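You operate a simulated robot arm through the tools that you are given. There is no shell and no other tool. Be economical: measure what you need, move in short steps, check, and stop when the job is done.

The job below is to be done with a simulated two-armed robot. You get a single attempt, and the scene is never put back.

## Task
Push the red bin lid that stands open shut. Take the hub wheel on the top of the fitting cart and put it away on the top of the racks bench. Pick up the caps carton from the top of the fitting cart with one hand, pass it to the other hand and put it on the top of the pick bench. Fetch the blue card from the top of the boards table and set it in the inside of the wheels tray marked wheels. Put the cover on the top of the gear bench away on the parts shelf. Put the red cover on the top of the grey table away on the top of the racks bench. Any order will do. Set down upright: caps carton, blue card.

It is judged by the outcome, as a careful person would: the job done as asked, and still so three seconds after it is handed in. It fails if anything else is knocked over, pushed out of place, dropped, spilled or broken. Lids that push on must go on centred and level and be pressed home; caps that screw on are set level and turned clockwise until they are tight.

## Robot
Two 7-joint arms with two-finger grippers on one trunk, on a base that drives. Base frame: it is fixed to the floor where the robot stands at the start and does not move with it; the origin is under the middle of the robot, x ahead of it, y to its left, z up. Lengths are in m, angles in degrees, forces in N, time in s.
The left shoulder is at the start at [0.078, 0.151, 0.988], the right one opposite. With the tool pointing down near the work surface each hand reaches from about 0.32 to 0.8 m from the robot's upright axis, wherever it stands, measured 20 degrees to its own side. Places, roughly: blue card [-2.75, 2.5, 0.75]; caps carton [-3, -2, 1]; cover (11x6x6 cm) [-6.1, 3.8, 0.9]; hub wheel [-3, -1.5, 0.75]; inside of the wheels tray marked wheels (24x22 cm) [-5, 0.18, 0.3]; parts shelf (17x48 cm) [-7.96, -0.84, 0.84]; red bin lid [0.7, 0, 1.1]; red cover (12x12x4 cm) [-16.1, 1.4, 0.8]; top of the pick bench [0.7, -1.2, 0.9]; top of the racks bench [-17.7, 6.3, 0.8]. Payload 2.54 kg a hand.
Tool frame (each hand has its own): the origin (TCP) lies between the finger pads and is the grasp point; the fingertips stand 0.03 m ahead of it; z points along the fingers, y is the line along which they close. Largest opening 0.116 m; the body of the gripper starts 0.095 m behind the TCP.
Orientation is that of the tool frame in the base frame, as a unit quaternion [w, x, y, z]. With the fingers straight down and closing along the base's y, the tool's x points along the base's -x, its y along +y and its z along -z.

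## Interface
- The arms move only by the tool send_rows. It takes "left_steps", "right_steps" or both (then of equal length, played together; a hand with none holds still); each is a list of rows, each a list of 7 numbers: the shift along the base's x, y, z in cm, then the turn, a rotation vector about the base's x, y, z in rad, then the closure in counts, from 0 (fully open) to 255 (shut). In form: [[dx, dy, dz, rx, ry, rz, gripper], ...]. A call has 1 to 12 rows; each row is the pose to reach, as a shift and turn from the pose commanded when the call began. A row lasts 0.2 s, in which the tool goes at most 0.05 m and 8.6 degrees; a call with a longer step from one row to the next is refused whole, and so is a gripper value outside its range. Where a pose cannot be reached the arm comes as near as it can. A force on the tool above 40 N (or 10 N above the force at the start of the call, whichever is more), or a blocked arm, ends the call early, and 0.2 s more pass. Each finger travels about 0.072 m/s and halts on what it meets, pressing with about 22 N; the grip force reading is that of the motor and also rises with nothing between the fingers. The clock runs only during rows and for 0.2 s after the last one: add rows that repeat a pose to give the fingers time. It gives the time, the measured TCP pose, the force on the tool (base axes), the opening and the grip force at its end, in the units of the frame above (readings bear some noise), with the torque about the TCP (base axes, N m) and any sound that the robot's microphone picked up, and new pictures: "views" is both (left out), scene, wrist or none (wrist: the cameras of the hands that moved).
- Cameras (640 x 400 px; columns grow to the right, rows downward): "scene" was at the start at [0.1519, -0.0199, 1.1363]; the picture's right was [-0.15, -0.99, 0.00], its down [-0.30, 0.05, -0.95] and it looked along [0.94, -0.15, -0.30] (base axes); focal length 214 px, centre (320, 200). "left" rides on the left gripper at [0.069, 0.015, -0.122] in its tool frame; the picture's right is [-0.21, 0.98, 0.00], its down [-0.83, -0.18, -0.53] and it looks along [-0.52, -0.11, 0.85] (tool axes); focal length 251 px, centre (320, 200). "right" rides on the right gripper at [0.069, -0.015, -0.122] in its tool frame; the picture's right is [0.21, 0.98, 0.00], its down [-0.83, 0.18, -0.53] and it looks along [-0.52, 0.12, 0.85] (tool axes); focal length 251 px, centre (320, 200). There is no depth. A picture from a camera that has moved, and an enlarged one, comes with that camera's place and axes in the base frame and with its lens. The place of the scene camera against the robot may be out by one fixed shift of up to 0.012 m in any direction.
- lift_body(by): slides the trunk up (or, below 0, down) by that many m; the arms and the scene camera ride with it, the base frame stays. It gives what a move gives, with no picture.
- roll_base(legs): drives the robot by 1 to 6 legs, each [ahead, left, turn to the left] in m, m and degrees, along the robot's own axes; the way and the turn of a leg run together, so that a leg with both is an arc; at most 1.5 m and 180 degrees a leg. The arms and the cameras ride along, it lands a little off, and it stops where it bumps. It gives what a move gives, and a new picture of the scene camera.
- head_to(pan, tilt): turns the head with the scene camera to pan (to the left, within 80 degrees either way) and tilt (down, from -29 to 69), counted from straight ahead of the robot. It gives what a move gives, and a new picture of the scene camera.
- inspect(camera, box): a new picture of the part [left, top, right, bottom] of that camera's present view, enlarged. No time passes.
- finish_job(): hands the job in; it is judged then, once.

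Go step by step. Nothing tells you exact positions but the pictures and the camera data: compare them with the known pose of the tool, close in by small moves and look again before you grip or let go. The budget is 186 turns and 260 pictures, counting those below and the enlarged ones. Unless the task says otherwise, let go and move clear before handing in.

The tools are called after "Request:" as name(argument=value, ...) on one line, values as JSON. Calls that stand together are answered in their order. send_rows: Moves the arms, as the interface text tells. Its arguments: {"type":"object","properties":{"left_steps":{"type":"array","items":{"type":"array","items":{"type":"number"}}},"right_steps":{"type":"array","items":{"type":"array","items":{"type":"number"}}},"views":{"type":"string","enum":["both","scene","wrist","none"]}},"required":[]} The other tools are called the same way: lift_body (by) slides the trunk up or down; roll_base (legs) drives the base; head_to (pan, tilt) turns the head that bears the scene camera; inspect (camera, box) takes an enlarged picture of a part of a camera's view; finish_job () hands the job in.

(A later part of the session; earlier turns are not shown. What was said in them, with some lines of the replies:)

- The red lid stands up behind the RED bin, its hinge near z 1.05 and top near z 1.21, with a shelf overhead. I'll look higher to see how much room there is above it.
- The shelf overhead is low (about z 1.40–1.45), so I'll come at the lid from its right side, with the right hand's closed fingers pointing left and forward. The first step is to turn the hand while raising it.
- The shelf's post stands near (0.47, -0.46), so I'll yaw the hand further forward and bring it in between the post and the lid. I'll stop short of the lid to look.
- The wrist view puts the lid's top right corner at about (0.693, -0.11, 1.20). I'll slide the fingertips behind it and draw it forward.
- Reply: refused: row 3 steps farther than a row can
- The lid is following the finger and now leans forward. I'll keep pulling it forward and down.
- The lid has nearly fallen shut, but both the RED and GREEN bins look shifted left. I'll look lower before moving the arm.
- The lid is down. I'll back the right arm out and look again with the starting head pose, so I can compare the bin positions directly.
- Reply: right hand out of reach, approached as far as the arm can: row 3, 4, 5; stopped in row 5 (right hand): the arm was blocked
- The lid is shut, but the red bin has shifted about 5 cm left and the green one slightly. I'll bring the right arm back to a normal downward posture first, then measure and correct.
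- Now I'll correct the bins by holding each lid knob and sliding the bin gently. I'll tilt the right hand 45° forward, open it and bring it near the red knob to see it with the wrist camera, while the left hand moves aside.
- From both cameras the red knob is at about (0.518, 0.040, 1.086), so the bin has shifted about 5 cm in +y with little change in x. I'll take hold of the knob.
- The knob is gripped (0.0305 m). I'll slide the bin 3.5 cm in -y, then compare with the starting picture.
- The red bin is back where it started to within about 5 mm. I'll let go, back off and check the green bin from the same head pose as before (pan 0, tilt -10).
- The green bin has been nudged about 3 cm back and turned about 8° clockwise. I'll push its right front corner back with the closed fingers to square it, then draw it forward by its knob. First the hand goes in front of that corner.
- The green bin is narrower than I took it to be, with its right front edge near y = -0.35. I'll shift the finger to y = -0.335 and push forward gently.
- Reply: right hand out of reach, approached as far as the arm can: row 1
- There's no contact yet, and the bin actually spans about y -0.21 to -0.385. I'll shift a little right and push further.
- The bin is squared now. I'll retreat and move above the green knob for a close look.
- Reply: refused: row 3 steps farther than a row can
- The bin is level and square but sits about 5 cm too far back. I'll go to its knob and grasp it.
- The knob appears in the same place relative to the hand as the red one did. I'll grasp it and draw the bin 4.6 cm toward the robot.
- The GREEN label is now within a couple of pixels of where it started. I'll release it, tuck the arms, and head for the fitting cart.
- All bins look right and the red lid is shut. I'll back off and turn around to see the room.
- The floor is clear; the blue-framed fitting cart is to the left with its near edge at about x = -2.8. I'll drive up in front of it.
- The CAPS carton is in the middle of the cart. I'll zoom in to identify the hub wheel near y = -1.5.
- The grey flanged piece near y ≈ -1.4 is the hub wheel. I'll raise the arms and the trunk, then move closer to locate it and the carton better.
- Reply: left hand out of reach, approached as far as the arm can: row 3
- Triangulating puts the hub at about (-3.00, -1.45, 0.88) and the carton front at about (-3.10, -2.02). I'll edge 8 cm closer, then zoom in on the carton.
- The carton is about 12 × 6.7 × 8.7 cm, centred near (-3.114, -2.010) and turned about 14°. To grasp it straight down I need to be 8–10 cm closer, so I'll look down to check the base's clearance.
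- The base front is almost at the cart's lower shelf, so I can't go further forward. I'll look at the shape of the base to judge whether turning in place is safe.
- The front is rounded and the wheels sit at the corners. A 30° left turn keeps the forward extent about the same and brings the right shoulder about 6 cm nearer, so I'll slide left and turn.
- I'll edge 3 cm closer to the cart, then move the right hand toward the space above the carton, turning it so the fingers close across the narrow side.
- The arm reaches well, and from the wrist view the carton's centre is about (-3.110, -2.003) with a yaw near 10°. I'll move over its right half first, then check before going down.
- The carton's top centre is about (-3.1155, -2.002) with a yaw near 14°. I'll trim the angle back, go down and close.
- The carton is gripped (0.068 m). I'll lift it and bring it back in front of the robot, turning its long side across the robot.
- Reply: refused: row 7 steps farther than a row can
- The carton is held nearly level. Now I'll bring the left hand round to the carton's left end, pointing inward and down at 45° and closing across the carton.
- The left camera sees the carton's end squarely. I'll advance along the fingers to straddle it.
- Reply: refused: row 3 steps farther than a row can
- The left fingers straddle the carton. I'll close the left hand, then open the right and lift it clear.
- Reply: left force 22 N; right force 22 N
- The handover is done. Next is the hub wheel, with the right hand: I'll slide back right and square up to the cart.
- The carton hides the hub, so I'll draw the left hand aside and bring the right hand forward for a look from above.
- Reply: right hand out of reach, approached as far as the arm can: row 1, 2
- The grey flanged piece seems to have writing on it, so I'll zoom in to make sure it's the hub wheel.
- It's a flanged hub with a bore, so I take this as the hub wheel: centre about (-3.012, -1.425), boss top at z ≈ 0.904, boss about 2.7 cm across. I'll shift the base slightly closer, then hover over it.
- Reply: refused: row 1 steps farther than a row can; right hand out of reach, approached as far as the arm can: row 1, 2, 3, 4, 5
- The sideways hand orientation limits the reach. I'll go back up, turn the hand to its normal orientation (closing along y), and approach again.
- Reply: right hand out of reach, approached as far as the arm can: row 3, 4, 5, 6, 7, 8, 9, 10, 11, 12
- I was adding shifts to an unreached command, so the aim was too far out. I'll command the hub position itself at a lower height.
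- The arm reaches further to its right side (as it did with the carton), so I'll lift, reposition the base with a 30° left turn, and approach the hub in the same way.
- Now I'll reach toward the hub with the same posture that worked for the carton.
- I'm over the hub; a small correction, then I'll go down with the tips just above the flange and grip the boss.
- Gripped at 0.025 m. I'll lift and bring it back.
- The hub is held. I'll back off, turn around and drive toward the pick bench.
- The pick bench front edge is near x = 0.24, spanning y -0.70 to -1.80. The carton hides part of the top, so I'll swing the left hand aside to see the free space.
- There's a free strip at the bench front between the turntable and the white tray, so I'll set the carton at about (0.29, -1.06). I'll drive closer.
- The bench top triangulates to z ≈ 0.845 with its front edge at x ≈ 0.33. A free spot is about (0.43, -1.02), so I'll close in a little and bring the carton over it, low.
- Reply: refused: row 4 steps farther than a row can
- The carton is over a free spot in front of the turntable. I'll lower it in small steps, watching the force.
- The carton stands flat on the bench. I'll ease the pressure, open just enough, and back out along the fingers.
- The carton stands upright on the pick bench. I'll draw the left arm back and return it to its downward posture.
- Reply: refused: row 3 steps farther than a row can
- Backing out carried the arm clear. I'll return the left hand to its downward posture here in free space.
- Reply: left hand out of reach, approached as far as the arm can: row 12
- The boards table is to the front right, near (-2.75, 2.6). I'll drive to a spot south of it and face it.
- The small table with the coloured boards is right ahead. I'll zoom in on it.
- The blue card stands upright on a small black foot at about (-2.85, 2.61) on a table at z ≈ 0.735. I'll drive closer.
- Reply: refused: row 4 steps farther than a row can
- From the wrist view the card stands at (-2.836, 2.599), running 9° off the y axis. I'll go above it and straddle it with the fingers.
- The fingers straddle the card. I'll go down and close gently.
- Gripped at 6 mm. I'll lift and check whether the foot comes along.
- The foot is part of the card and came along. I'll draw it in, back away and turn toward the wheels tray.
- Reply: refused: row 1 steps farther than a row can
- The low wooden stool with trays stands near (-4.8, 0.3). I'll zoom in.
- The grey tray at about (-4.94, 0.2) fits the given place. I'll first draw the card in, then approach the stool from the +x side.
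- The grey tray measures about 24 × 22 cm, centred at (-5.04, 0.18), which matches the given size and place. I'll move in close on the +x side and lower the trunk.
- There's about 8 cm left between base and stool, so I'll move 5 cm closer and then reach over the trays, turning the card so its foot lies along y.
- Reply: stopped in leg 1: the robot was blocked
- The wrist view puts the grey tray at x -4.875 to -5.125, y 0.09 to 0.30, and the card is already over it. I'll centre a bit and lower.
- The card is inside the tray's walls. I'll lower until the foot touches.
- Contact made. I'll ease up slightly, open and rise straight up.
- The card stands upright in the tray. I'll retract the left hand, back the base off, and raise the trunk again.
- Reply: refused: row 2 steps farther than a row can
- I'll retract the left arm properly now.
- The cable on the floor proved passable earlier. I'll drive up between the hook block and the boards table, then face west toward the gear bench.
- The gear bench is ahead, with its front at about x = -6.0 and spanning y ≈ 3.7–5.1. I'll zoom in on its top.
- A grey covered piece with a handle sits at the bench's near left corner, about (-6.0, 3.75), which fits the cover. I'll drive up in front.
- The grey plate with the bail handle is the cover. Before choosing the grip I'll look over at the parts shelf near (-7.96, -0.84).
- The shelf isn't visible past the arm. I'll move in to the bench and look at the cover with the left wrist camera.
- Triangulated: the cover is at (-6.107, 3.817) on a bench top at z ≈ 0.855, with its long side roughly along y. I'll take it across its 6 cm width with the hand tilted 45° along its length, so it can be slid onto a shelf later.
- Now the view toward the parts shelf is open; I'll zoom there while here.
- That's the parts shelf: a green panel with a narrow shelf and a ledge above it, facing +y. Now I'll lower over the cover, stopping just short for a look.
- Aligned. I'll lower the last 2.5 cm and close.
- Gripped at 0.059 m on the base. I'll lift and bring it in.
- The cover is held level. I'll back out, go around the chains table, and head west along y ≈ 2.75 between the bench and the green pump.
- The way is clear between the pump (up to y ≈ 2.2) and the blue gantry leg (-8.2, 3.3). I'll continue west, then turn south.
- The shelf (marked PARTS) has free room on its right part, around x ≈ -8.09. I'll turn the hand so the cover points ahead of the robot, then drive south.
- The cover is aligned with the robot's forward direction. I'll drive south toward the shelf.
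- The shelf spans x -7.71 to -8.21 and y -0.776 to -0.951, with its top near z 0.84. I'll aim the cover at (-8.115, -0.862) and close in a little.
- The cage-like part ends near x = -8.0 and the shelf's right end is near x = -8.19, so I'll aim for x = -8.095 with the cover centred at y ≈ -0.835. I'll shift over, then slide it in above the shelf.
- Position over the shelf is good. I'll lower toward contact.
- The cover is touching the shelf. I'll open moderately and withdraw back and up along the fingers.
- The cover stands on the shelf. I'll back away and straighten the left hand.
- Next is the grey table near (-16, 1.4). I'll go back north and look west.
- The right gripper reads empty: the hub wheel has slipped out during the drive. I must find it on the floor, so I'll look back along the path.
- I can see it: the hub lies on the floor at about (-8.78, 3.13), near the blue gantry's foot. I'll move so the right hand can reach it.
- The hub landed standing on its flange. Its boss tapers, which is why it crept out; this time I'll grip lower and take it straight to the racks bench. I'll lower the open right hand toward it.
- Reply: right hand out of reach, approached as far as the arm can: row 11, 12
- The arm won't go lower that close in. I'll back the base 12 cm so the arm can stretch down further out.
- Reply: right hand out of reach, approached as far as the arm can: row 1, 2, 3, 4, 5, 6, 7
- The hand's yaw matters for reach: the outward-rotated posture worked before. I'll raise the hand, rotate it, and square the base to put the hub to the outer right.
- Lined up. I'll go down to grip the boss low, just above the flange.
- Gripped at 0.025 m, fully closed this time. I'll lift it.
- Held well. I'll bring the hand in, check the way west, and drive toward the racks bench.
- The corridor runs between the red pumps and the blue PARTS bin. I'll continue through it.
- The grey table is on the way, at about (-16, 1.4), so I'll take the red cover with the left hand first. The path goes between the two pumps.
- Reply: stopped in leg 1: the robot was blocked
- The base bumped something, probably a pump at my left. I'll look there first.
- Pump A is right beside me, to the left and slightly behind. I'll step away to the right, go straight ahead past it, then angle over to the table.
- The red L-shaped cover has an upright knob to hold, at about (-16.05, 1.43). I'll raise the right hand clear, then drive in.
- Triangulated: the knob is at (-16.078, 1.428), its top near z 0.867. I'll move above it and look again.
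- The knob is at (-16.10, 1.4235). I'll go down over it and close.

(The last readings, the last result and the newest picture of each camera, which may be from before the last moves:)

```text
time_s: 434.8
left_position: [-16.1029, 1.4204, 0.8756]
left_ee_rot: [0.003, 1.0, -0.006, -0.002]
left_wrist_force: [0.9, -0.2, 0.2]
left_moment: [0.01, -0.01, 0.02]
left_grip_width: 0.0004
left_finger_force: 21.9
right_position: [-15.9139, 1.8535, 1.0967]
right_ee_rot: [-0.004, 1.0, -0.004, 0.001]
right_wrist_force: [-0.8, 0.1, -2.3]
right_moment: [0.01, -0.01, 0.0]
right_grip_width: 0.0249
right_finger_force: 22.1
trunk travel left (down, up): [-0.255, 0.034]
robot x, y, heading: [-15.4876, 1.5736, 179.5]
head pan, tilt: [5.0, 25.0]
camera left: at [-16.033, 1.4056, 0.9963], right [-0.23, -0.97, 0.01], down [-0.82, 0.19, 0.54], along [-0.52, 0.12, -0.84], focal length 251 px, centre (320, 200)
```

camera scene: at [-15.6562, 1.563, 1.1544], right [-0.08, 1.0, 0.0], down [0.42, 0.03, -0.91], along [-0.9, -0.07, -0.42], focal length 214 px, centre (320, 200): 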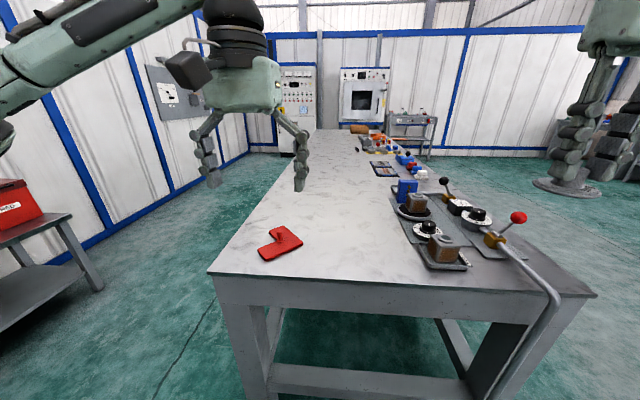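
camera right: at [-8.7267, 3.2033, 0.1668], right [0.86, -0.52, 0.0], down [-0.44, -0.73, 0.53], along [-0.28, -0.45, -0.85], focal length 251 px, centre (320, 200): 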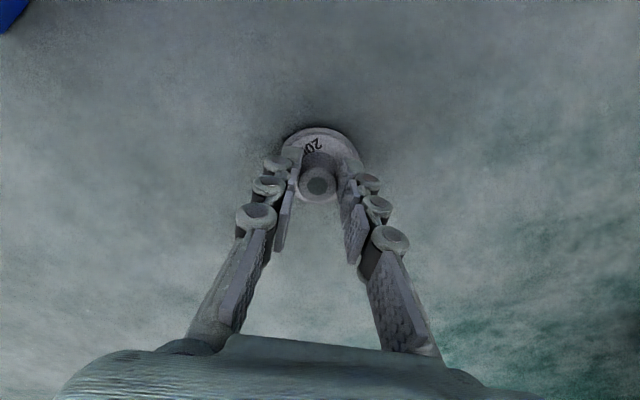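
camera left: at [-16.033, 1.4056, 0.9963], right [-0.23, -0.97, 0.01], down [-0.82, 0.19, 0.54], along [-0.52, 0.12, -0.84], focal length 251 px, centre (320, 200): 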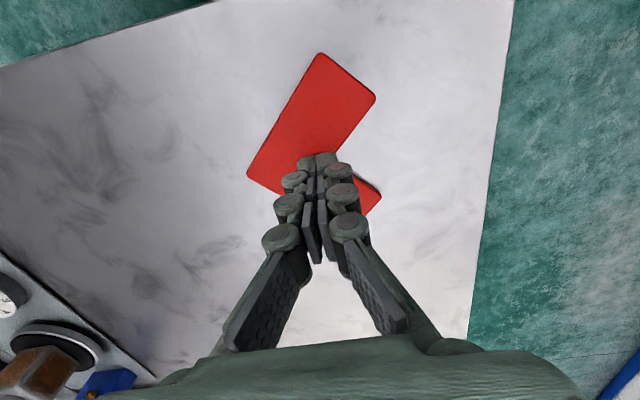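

It closed on nothing, so the table is lower than I thought. I'll open, rise a little, and look again.

Request:
send_rows(left_steps=[[0, 0, 1, 0, 0, 0, 200], [0, 0, 2, 0, 0, 0, 120], [-2, 0, 2, 0, 0, 0, 100], [-3, 0.5, 2, 0, 0, 0, 100], [-3, 0.5, 2, 0, 0, 0, 100]], views="both")

```text
time_s: 436.0
left_position: [-16.132, 1.426, 0.8967]
left_ee_rot: [0.003, 1.0, -0.005, -0.002]
left_wrist_force: [0.1, 1.0, 0.4]
left_moment: [-0.02, -0.03, 0.01]
left_grip_width: 0.0706
left_finger_force: 0.1
right_position: [-15.9129, 1.852, 1.0984]
right_ee_rot: [-0.002, 1.0, -0.004, 0.001]
right_wrist_force: [0.4, -0.5, -1.6]
right_moment: [-0.02, -0.01, -0.01]
right_grip_width: 0.025
right_finger_force: 22.1
trunk travel left (down, up): [-0.255, 0.034]
robot x, y, heading: [-15.4886, 1.5738, 179.3]
head pan, tilt: [5.0, 25.0]
camera scene: at [-15.6557, 1.5629, 1.1545], right [-0.08, 1.0, 0.0], down [0.42, 0.03, -0.91], along [-0.9, -0.07, -0.42], focal length 214 px, centre (320, 200)
camera left: at [-16.0609, 1.411, 1.0163], right [-0.23, -0.97, 0.01], down [-0.82, 0.19, 0.54], along [-0.52, 0.12, -0.84], focal length 251 px, centre (320, 200)
```

scene: 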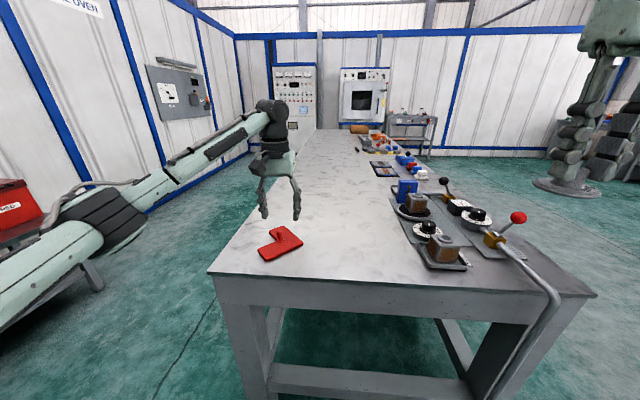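
left: 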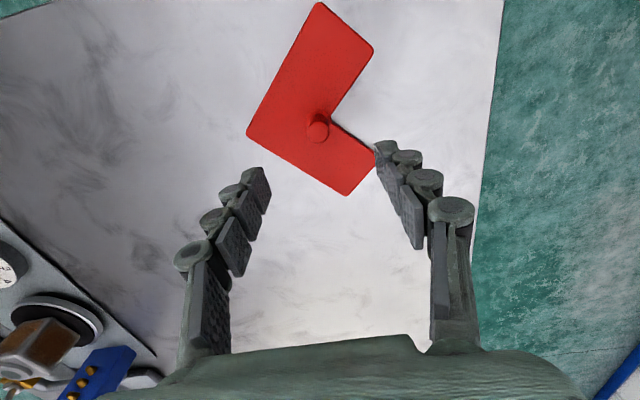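

The knob top is nearer z = 0.84, at x ≈ -16.112. I'll go down to that height.

Request:
send_rows(left_steps=[[1, -0.2, -1, 0, 0, 0, 100], [1.9, -0.2, -3, 0, 0, 0, 100], [1.9, -0.2, -4.8, 0, 0, 0, 100], [1.9, -0.2, -4.8, 0, 0, 0, 180], [1.9, -0.2, -4.8, 0, 0, 0, 255], [1.9, -0.2, -4.8, 0, 0, 0, 255], [1.9, -0.2, -4.8, 0, 0, 0, 255]], views="wrist")

```text
time_s: 437.6
left_position: [-16.1126, 1.4245, 0.8467]
left_ee_rot: [0.002, 1.0, -0.006, -0.002]
left_wrist_force: [0.4, -0.6, 0.2]
left_moment: [-0.01, 0.03, 0.01]
left_grip_width: 0.0151
left_finger_force: 21.7
right_position: [-15.9133, 1.8523, 1.0976]
right_ee_rot: [-0.003, 1.0, -0.004, 0.001]
right_wrist_force: [0.0, -0.2, -2.6]
right_moment: [-0.04, -0.01, 0.01]
right_grip_width: 0.0247
right_finger_force: 21.9
trunk travel left (down, up): [-0.255, 0.034]
robot x, y, heading: [-15.4859, 1.5767, 179.6]
head pan, tilt: [5.0, 25.0]
camera left: at [-16.0417, 1.4094, 0.9679], right [-0.23, -0.97, 0.01], down [-0.82, 0.19, 0.54], along [-0.52, 0.12, -0.84], focal length 251 px, centre (320, 200)
```

left: 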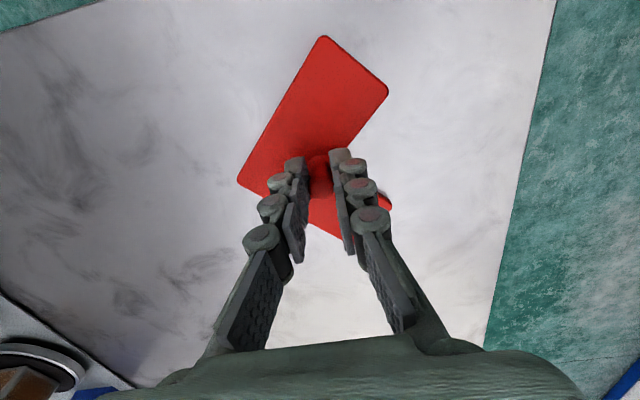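

Gripped at 0.015 m. I'll lift and check that it hangs level.

Request:
send_rows(left_steps=[[0, 0, 2, 0, 0, 0, 255], [0, 0, 5, 0, 0, 0, 255], [0, 0, 9, 0, 0, 0, 255], [3, 0, 13, 0, 0, 0, 255], [7, 0, 16, 0, 0, 0, 255], [11, 0, 18, 0, 0, 0, 255]], views="both")

```text
time_s: 439.0
left_position: [-16.0026, 1.4244, 1.0284]
left_ee_rot: [0.003, 1.0, -0.005, -0.001]
left_wrist_force: [0.3, 0.7, -1.0]
left_moment: [0.0, 0.01, 0.0]
left_grip_width: 0.0151
left_finger_force: 21.9
right_position: [-15.9129, 1.853, 1.0977]
right_ee_rot: [-0.003, 1.0, -0.005, 0.001]
right_wrist_force: [-0.4, 0.0, -2.0]
right_moment: [-0.02, -0.01, 0.0]
right_grip_width: 0.0247
right_finger_force: 22.5
trunk travel left (down, up): [-0.255, 0.034]
robot x, y, heading: [-15.4843, 1.5763, 179.7]
head pan, tilt: [5.0, 25.0]
camera scene: at [-15.6552, 1.5628, 1.1546], right [-0.08, 1.0, 0.0], down [0.42, 0.03, -0.91], along [-0.9, -0.07, -0.42], focal length 214 px, centre (320, 200)
camera left: at [-15.9322, 1.4093, 1.15], right [-0.23, -0.97, 0.01], down [-0.82, 0.19, 0.54], along [-0.52, 0.12, -0.84], focal length 251 px, centre (320, 200)
```

scene: 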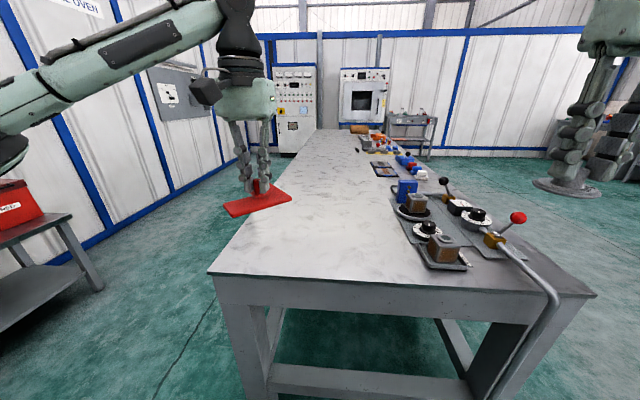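
left: 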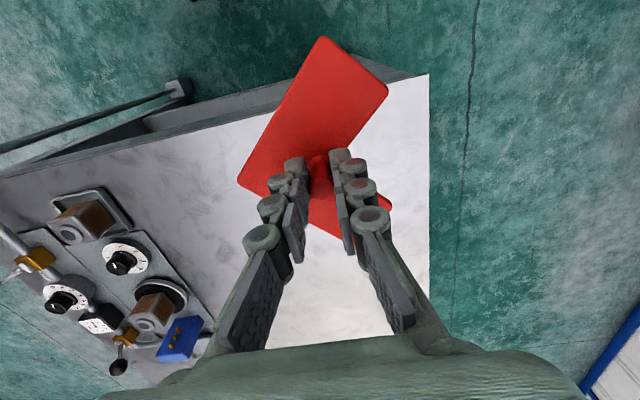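

It hangs level. I'll back off and move north past the table end, then look toward the racks bench.

Request:
roll_base(legs=[[-0.2, 0, 0], [0, -1.35, 0], [0, 0, -50]])

Request:
head_to(pan=0, tilt=12)

```text
time_s: 455.4
left_position: [-15.7438, 3.1758, 1.0291]
left_ee_rot: [0.002, 0.912, -0.41, -0.003]
left_wrist_force: [0.4, -1.1, -1.0]
left_moment: [-0.03, 0.02, 0.03]
left_grip_width: 0.0153
left_finger_force: 22.2
right_position: [-15.3661, 3.3977, 1.0968]
right_ee_rot: [-0.002, 0.913, -0.409, 0.002]
right_wrist_force: [-0.2, 0.4, -1.8]
right_moment: [-0.05, -0.01, 0.02]
right_grip_width: 0.0248
right_finger_force: 21.8
trunk travel left (down, up): [-0.255, 0.034]
robot x, y, heading: [-15.2846, 2.8942, 131.9]
head pan, tilt: [5.0, 25.0]
camera scene: at [-15.4065, 3.0031, 1.1545], right [0.68, 0.73, 0.0], down [0.31, -0.29, -0.91], along [-0.66, 0.62, -0.42], focal length 214 px, centre (320, 200)
```

scene: 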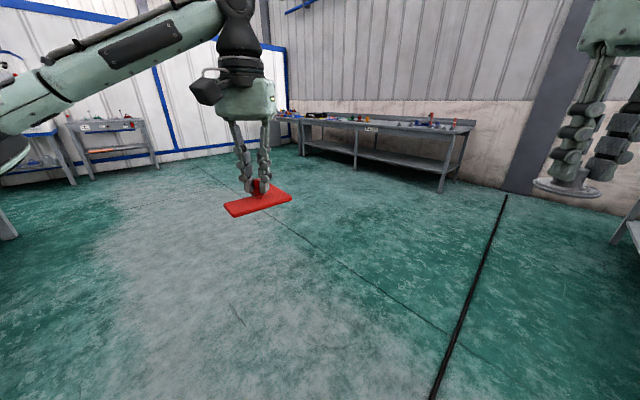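

```text
time_s: 456.1
left_position: [-15.745, 3.1755, 1.0292]
left_ee_rot: [0.002, 0.912, -0.41, -0.002]
left_wrist_force: [0.1, 0.8, -1.2]
left_moment: [0.01, 0.01, 0.0]
left_grip_width: 0.0153
left_finger_force: 21.9
right_position: [-15.3662, 3.3963, 1.0982]
right_ee_rot: [-0.002, 0.913, -0.408, 0.003]
right_wrist_force: [-0.2, 0.0, -2.2]
right_moment: [0.02, -0.04, 0.02]
right_grip_width: 0.0248
right_finger_force: 21.9
trunk travel left (down, up): [-0.255, 0.034]
robot x, y, heading: [-15.2854, 2.8967, 131.8]
head pan, tilt: [0.0, 12.0]
camera scene: at [-15.4016, 3.0095, 1.1755], right [0.74, 0.67, 0.0], down [0.14, -0.16, -0.98], along [-0.65, 0.73, -0.21], focal length 214 px, centre (320, 200)
```

scene: 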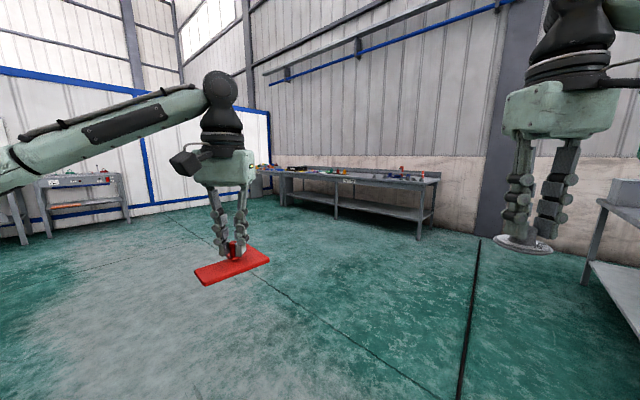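

The racks bench runs along the far wall, its front at y ≈ 6.0 and x from -16.2 to -19.2. I'll drive there and face it.

Request:
roll_base(legs=[[1.38, -0.135, 0], [1.38, -0.135, 0], [0, 0, -42]])

Request:
head_to(pan=0, tilt=20)

```text
time_s: 471.7
left_position: [-17.0817, 5.7167, 1.0287]
left_ee_rot: [0.001, 0.71, -0.704, -0.003]
left_wrist_force: [0.2, -0.6, -1.3]
left_moment: [-0.03, -0.01, 0.02]
left_grip_width: 0.0152
left_finger_force: 22.8
right_position: [-16.6516, 5.6329, 1.0987]
right_ee_rot: [-0.001, 0.71, -0.704, 0.002]
right_wrist_force: [0.0, -0.3, -2.6]
right_moment: [-0.03, 0.0, 0.0]
right_grip_width: 0.0248
right_finger_force: 22.4
trunk travel left (down, up): [-0.255, 0.034]
robot x, y, heading: [-16.9227, 5.2027, 90.7]
head pan, tilt: [0.0, 12.0]
camera scene: at [-16.9309, 5.3584, 1.1756], right [1.0, 0.01, 0.0], down [0.0, -0.21, -0.98], along [-0.01, 0.98, -0.21], focal length 214 px, centre (320, 200)
```

scene: 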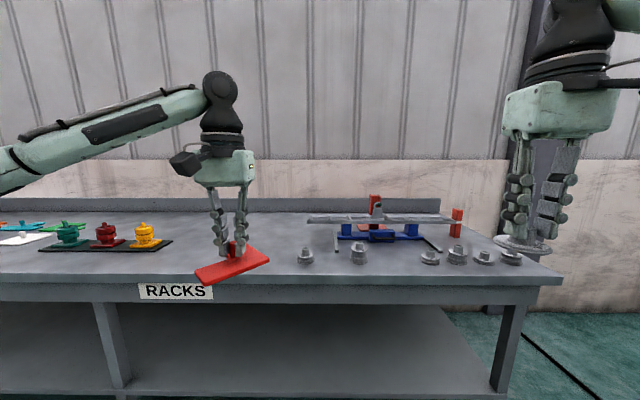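

```text
time_s: 472.4
left_position: [-17.0816, 5.7161, 1.0299]
left_ee_rot: [0.001, 0.709, -0.705, -0.003]
left_wrist_force: [0.2, 0.1, -1.5]
left_moment: [0.01, -0.03, -0.03]
left_grip_width: 0.0152
left_finger_force: 21.8
right_position: [-16.6511, 5.6342, 1.0984]
right_ee_rot: [-0.001, 0.711, -0.703, 0.003]
right_wrist_force: [0.6, 0.4, -1.9]
right_moment: [-0.01, -0.02, 0.0]
right_grip_width: 0.0248
right_finger_force: 22.3
trunk travel left (down, up): [-0.255, 0.034]
robot x, y, heading: [-16.9199, 5.2005, 90.9]
head pan, tilt: [0.0, 20.0]
camera scene: at [-16.9311, 5.3583, 1.1626], right [1.0, 0.01, 0.0], down [0.0, -0.34, -0.94], along [-0.01, 0.94, -0.34], focal length 214 px, centre (320, 200)
```

scene: 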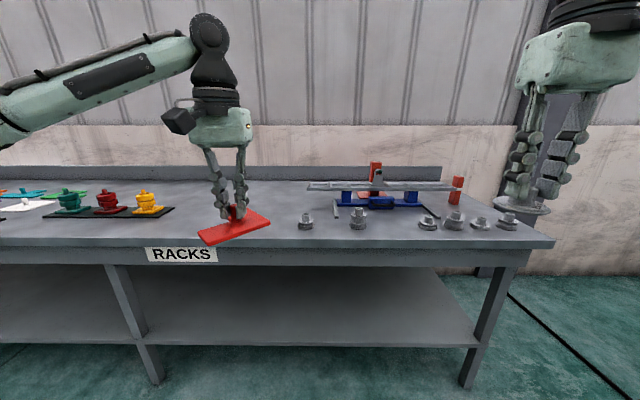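

There's free space left of the little hub row. The cover will go at about (-17.28, 6.12) and the hub at about (-16.9, 6.03). I'll move in.

Request:
roll_base(legs=[[0.26, 0.13, -0.8]])

Request:
head_to(pan=0, tilt=35)

```text
time_s: 474.5
left_position: [-17.213, 5.9822, 1.0293]
left_ee_rot: [-0.001, -0.707, 0.707, 0.003]
left_wrist_force: [0.4, -0.3, -1.5]
left_moment: [-0.03, -0.03, -0.04]
left_grip_width: 0.0153
left_finger_force: 22.5
right_position: [-16.782, 5.8976, 1.0967]
right_ee_rot: [0.0, 0.708, -0.706, 0.003]
right_wrist_force: [-0.7, 0.1, -1.6]
right_moment: [-0.04, -0.02, 0.01]
right_grip_width: 0.0247
right_finger_force: 21.9
trunk travel left (down, up): [-0.255, 0.034]
robot x, y, heading: [-17.0529, 5.4684, 90.3]
head pan, tilt: [0.0, 20.0]
camera scene: at [-17.0645, 5.6231, 1.1625], right [1.0, 0.01, 0.0], down [0.0, -0.34, -0.94], along [-0.01, 0.94, -0.34], focal length 214 px, centre (320, 200)
```

scene: 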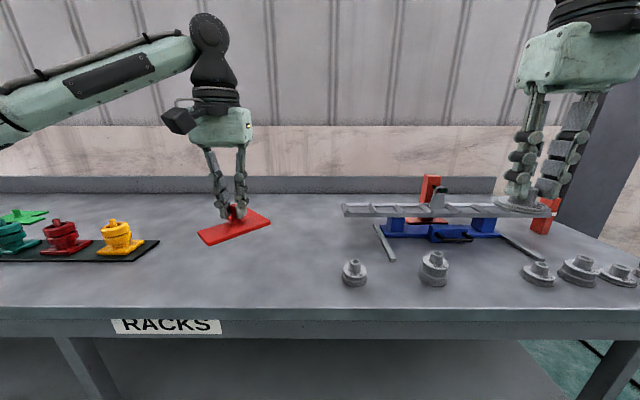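

```text
time_s: 475.2
left_position: [-17.2136, 5.9811, 1.029]
left_ee_rot: [0.0, 0.707, -0.707, -0.003]
left_wrist_force: [0.3, 0.4, -1.1]
left_moment: [-0.01, -0.01, 0.0]
left_grip_width: 0.0151
left_finger_force: 22.4
right_position: [-16.7832, 5.8947, 1.0986]
right_ee_rot: [-0.001, 0.708, -0.706, 0.003]
right_wrist_force: [0.1, 0.6, -1.7]
right_moment: [-0.02, -0.03, -0.01]
right_grip_width: 0.0247
right_finger_force: 21.8
trunk travel left (down, up): [-0.255, 0.034]
robot x, y, heading: [-17.058, 5.4671, 90.3]
head pan, tilt: [0.0, 35.0]
camera scene: at [-17.0643, 5.6176, 1.1388], right [1.0, 0.01, 0.0], down [0.0, -0.57, -0.82], along [0.0, 0.82, -0.57], focal length 214 px, centre (320, 200)
```

scene: 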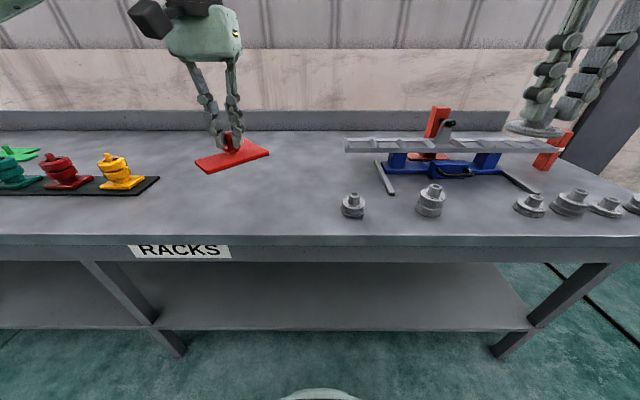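

The bench top is about z 0.79, with the front edge near y 5.97. There's a good gap for the hub wheel at about (-16.65, 6.05), so I'll move it above there.

Request:
send_rows(right_steps=[[3, 3.5, 0, 0, 0, 0, 255], [6, 7, 0, 0, 0, 0, 255], [9, 10.5, 0, 0, 0, 0, 255], [11.5, 13.5, -1, 0, 0, 0, 255], [13.3, 15.5, -4.5, 0, 0, 0, 255], [13.3, 15.5, -9, 0, 0, 0, 255], [13.3, 15.5, -13.5, 0, 0, 0, 255], [13.3, 15.5, -18, 0, 0, 0, 255], [13.3, 15.5, -20, 0, 0, 0, 255]], views="both")

```text
time_s: 477.2
left_position: [-17.2127, 5.9813, 1.029]
left_ee_rot: [0.0, -0.707, 0.708, 0.003]
left_wrist_force: [0.5, 0.4, -1.2]
left_moment: [-0.01, 0.06, 0.03]
left_grip_width: 0.0151
left_finger_force: 22.0
right_position: [-16.6487, 6.0501, 0.8953]
right_ee_rot: [-0.002, 0.708, -0.706, 0.002]
right_wrist_force: [-0.6, 0.6, -2.2]
right_moment: [0.0, 0.0, 0.0]
right_grip_width: 0.025
right_finger_force: 21.7
trunk travel left (down, up): [-0.255, 0.034]
robot x, y, heading: [-17.0544, 5.4686, 90.1]
head pan, tilt: [0.0, 35.0]
camera scene: at [-17.0641, 5.6178, 1.1387], right [1.0, 0.01, 0.0], down [0.0, -0.57, -0.82], along [0.0, 0.82, -0.57], focal length 214 px, centre (320, 200)
camera right: at [-16.6335, 5.9812, 1.0171], right [-0.98, -0.22, 0.0], down [-0.19, 0.83, 0.53], along [-0.11, 0.52, -0.85], focal length 251 px, centre (320, 200)
```

scene: 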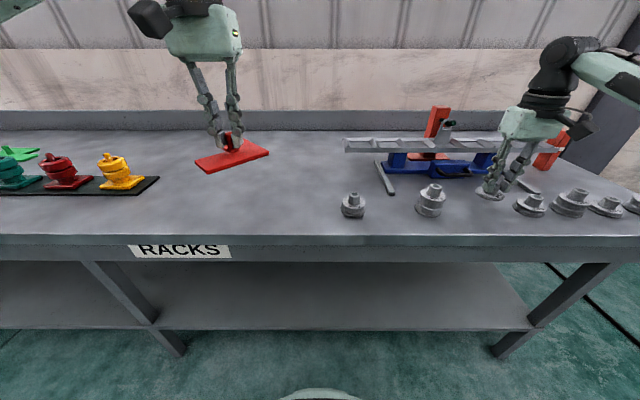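
right: 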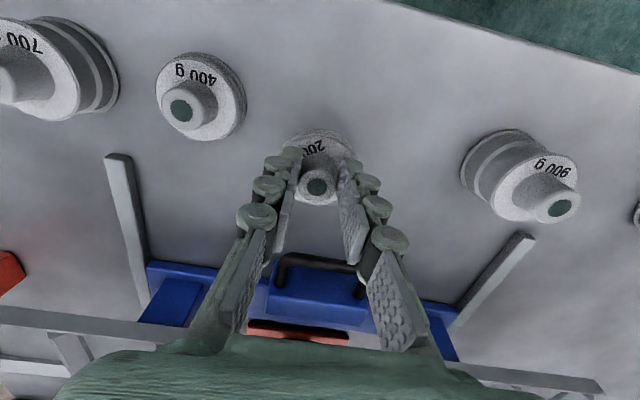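

The spot is clear between the 400 g and 900 g wheels. I'll lower.

Request:
send_rows(right_steps=[[0, 0, -2, 0, 0, 0, 255], [0, 0, -4, 0, 0, 0, 255], [0, 0, -4.8, 0, 0, 0, 255]], views="none")

Request:
send_rows(right_steps=[[0, 0, -0.5, 0, 0, 0, 255], [0, 0, -1, 0, 0, 0, 255]], views="none")

```text
time_s: 478.0
left_position: [-17.2145, 5.9788, 1.0312]
left_ee_rot: [0.001, -0.707, 0.707, 0.004]
left_wrist_force: [-0.5, 0.5, -0.6]
left_moment: [0.0, 0.0, 0.03]
left_grip_width: 0.0149
left_finger_force: 22.2
right_position: [-16.649, 6.0497, 0.8556]
right_ee_rot: [-0.005, 0.707, -0.707, -0.001]
right_wrist_force: [3.3, 1.3, 31.9]
right_moment: [-0.32, 0.06, 0.05]
right_grip_width: 0.025
right_finger_force: 22.0
trunk travel left (down, up): [-0.255, 0.034]
robot x, y, heading: [-17.0502, 5.4664, 90.5]
head pan, tilt: [0.0, 35.0]
```

```text
time_s: 478.4
left_position: [-17.2136, 5.9799, 1.0303]
left_ee_rot: [0.0, -0.707, 0.707, 0.004]
left_wrist_force: [-0.2, 0.1, -0.7]
left_moment: [-0.03, -0.04, -0.02]
left_grip_width: 0.0152
left_finger_force: 22.4
right_position: [-16.6489, 6.051, 0.8556]
right_ee_rot: [-0.006, 0.708, -0.707, -0.004]
right_wrist_force: [-0.8, -4.4, 20.1]
right_moment: [-0.52, 0.11, 0.07]
right_grip_width: 0.0247
right_finger_force: 21.9
trunk travel left (down, up): [-0.255, 0.034]
robot x, y, heading: [-17.0556, 5.4676, 90.5]
head pan, tilt: [0.0, 35.0]
stopped in row 1 (right hand): the force on the tool passed its limit at 46 N (the readings are from after the stop); the commanded pose is now the measured one
```

It's on the bench (top at z ≈ 0.81). I'll open and rise.

Request:
send_rows(right_steps=[[0, 0, 0.2, 0, 0, 0, 255], [0, 0, 0.2, 0, 0, 0, 200], [0, 0, 0.2, 0, 0, 0, 150], [0, 0, 0.2, 0, 0, 0, 140], [0, 0, 0.2, 0, 0, 0, 140], [0, 0, 3, 0, 0, 0, 140], [0, 0, 7, 0, 0, 0, 140], [0, 0, 11, 0, 0, 0, 140], [-1, -4, 14, 0, 0, 0, 140], [-2, -8, 17, 0, 0, 0, 140]], views="both")

```text
refused: row 9 steps farther than a row can; nothing moved
```

Request:
send_rows(right_steps=[[0, 0, 0.2, 0, 0, 0, 255], [0, 0, 0.2, 0, 0, 0, 200], [0, 0, 0.2, 0, 0, 0, 150], [0, 0, 0.2, 0, 0, 0, 140], [0, 0, 0.2, 0, 0, 0, 140], [0, 0, 3, 0, 0, 0, 140], [0, 0, 7, 0, 0, 0, 140], [0, 0, 11, 0, 0, 0, 140], [-1, -3, 14, 0, 0, 0, 140], [-2, -6, 17, 0, 0, 0, 140], [-3, -10, 19, 0, 0, 0, 140]], views="both")

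```text
time_s: 480.8
left_position: [-17.2128, 5.9803, 1.0292]
left_ee_rot: [0.0, 0.708, -0.707, -0.003]
left_wrist_force: [0.2, -1.3, -0.9]
left_moment: [-0.03, 0.0, -0.04]
left_grip_width: 0.0152
left_finger_force: 22.3
right_position: [-16.6759, 5.9513, 1.0434]
right_ee_rot: [-0.003, 0.708, -0.706, -0.002]
right_wrist_force: [1.0, -0.3, 0.2]
right_moment: [0.02, -0.02, 0.02]
right_grip_width: 0.0525
right_finger_force: 0.0
trunk travel left (down, up): [-0.255, 0.034]
robot x, y, heading: [-17.0524, 5.4685, 90.3]
head pan, tilt: [0.0, 35.0]
camera scene: at [-17.0644, 5.6167, 1.1389], right [1.0, 0.01, 0.0], down [0.0, -0.57, -0.82], along [0.0, 0.82, -0.57], focal length 214 px, centre (320, 200)
camera right: at [-16.6613, 5.8816, 1.1627], right [-0.98, -0.22, 0.0], down [-0.18, 0.82, 0.54], along [-0.11, 0.53, -0.84], focal length 251 px, centre (320, 200)
```

scene: 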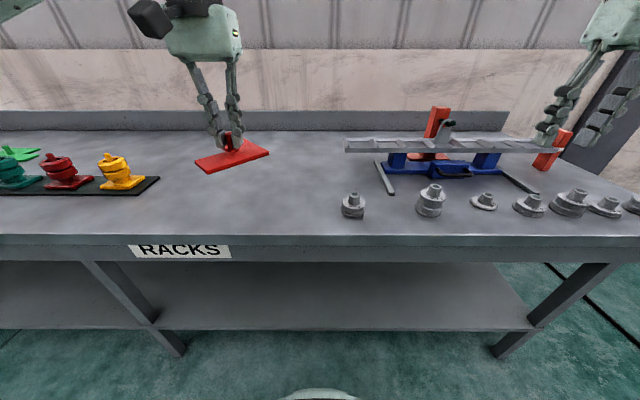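
right: 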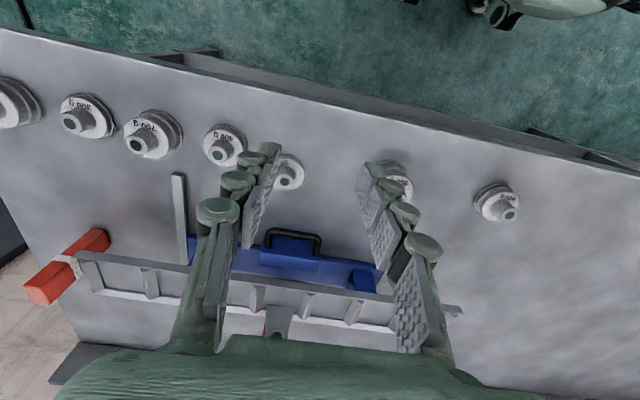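

The hub wheel sits between its neighbours. Now the red cover: over to (-17.28, 6.15) and down.

Request:
send_rows(left_steps=[[-1.7, 4.2, 0, 0, 0, 0, 255], [-3.4, 8.4, 0, 0, 0, 0, 255], [-5, 12.6, 0, 0, 0, 0, 255], [-6.7, 16.8, 0, 0, 0, 0, 255], [-6.7, 17, -4.5, 0, 0, 0, 255], [-6.7, 17, -9, 0, 0, 0, 255], [-6.7, 17, -13, 0, 0, 0, 255], [-6.7, 17, -15, 0, 0, 0, 255]], views="both")

```text
time_s: 482.6
left_position: [-17.2783, 6.1518, 0.88]
left_ee_rot: [0.0, 0.707, -0.707, -0.003]
left_wrist_force: [1.0, -0.2, -0.3]
left_moment: [0.0, 0.01, 0.02]
left_grip_width: 0.015
left_finger_force: 21.7
right_position: [-16.6767, 5.9523, 1.0425]
right_ee_rot: [-0.003, 0.708, -0.707, -0.001]
right_wrist_force: [0.6, 1.1, -0.5]
right_moment: [-0.01, 0.01, -0.03]
right_grip_width: 0.0526
right_finger_force: 0.1
trunk travel left (down, up): [-0.255, 0.034]
robot x, y, heading: [-17.0529, 5.4686, 90.1]
head pan, tilt: [0.0, 35.0]
camera scene: at [-17.0643, 5.6177, 1.1387], right [1.0, 0.01, 0.0], down [0.0, -0.57, -0.82], along [0.0, 0.82, -0.57], focal length 214 px, centre (320, 200)
camera left: at [-17.2907, 6.0821, 0.9998], right [-0.98, 0.21, 0.01], down [0.18, 0.82, 0.54], along [0.11, 0.53, -0.84], focal length 251 px, centre (320, 200)
```

scene: 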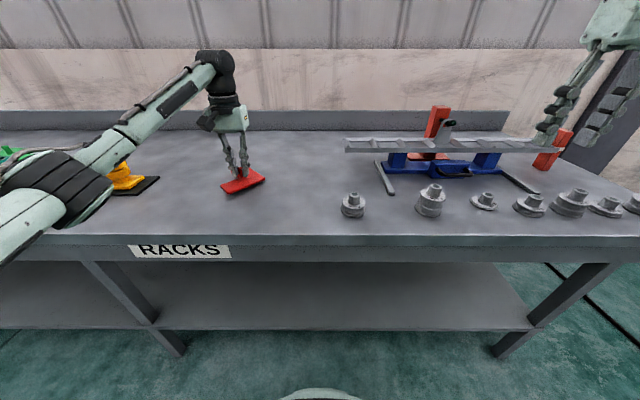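
left: 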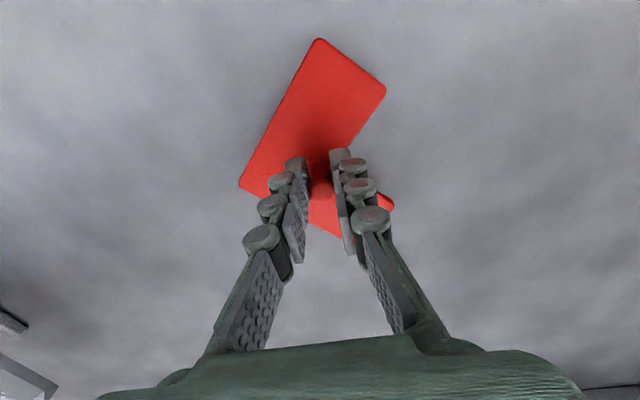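

Request:
send_rows(left_steps=[[0, 0, -0.7, 0, 0, 0, 255], [0, 0, -1.4, 0, 0, 0, 255]], views="none")

Request:
send_rows(left_steps=[[0, 0, -0.4, 0, 0, 0, 255], [0, 0, -0.8, 0, 0, 0, 255]], views="none")

```text
time_s: 483.2
left_position: [-17.2786, 6.1516, 0.8679]
left_ee_rot: [0.001, -0.707, 0.707, 0.004]
left_wrist_force: [-0.6, 2.5, 6.7]
left_moment: [-0.38, 0.09, -0.03]
left_grip_width: 0.0152
left_finger_force: 22.4
right_position: [-16.6768, 5.9522, 1.0423]
right_ee_rot: [-0.004, 0.708, -0.707, -0.002]
right_wrist_force: [0.5, 0.1, -0.6]
right_moment: [0.02, -0.04, 0.01]
right_grip_width: 0.0523
right_finger_force: 0.1
trunk travel left (down, up): [-0.255, 0.034]
robot x, y, heading: [-17.0561, 5.4661, 90.3]
head pan, tilt: [0.0, 35.0]
```

```text
time_s: 483.8
left_position: [-17.2776, 6.1502, 0.8675]
left_ee_rot: [0.005, -0.707, 0.707, 0.008]
left_wrist_force: [-2.2, 2.7, 36.9]
left_moment: [0.38, 0.11, 0.0]
left_grip_width: 0.0156
left_finger_force: 22.1
right_position: [-16.6761, 5.9508, 1.0438]
right_ee_rot: [-0.006, 0.707, -0.707, -0.004]
right_wrist_force: [0.4, -0.1, 0.4]
right_moment: [-0.01, -0.01, -0.02]
right_grip_width: 0.0523
right_finger_force: 0.1
trunk travel left (down, up): [-0.255, 0.034]
robot x, y, heading: [-17.0572, 5.4628, 90.2]
head pan, tilt: [0.0, 35.0]
```

The cover rests on the bench. I'll ease up, open, and rise.

Request:
send_rows(left_steps=[[0, 0, 0.6, 0, 0, 0, 255], [0, 0, 0.6, 0, 0, 0, 220], [0, 0, 0.6, 0, 0, 0, 180], [0, 0, 0.6, 0, 0, 0, 150], [0, 0, 0.6, 0, 0, 0, 150], [0, 0, 4, 0, 0, 0, 150], [0, 0, 8, 0, 0, 0, 150], [0, 0, 12, 0, 0, 0, 150], [1, -3, 15, 0, 0, 0, 150], [2, -7, 17, 0, 0, 0, 150], [3, -11, 19, 0, 0, 0, 150]], views="scene")

```text
time_s: 486.2
left_position: [-17.2506, 6.0378, 1.0497]
left_ee_rot: [0.001, 0.707, -0.707, -0.003]
left_wrist_force: [-0.2, 0.0, 0.8]
left_moment: [0.02, 0.0, -0.06]
left_grip_width: 0.048
left_finger_force: 0.1
right_position: [-16.6767, 5.9514, 1.0422]
right_ee_rot: [-0.004, 0.708, -0.706, -0.001]
right_wrist_force: [0.2, 0.2, -0.6]
right_moment: [0.0, 0.02, -0.03]
right_grip_width: 0.0523
right_finger_force: 0.0
trunk travel left (down, up): [-0.255, 0.034]
robot x, y, heading: [-17.054, 5.4644, 90.6]
head pan, tilt: [0.0, 35.0]
camera scene: at [-17.0641, 5.6168, 1.1389], right [1.0, 0.01, 0.0], down [0.0, -0.57, -0.82], along [0.0, 0.82, -0.57], focal length 214 px, centre (320, 200)
```

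scene: 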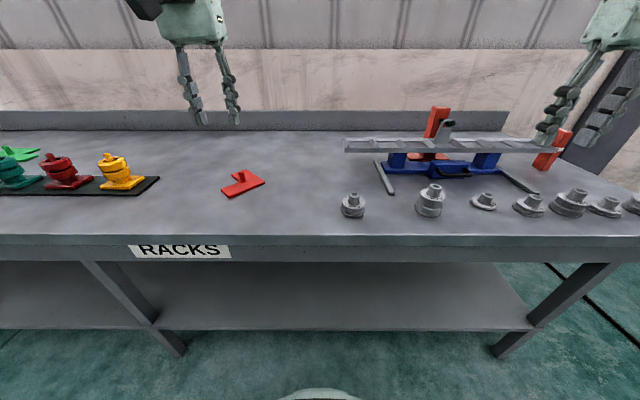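

All six tasks are placed, both hands are empty, and they are clear of the bench. I'll hand the job in.

Request:
finish_job()

```text
The job is handed in.
```

I handed the job in with all six tasks placed, but the run was not clean: the hub wheel was dropped on the way, and several things were bumped.

**Final state**
- **Red bin lid:** shut.
- **Caps carton:** picked up with the right hand, passed to the left, and upright on the pick bench.
- **Blue card:** upright in the grey tray. I never saw the "wheels" marking. I chose this tray because its position and size match the ones given.
- **Cover from the gear bench:** on the parts shelf.
- **Hub wheel and red cover:** on the racks bench. I took the grey flanged piece marked "200 g" to be the hub wheel.

**What went wrong**
- **Hub wheel:** it slipped out of the right hand while driving and fell to the floor. I found it standing on its flange, picked it up again and carried on.
- **Red and green bins:** closing the lid pushed them about 4–5 cm. I moved them back, and they looked within about 1 cm of where they started.
- **Stool and a red pump:** the base touched the tray stool once and a red pump once. Neither looked moved, but I did not measure them.
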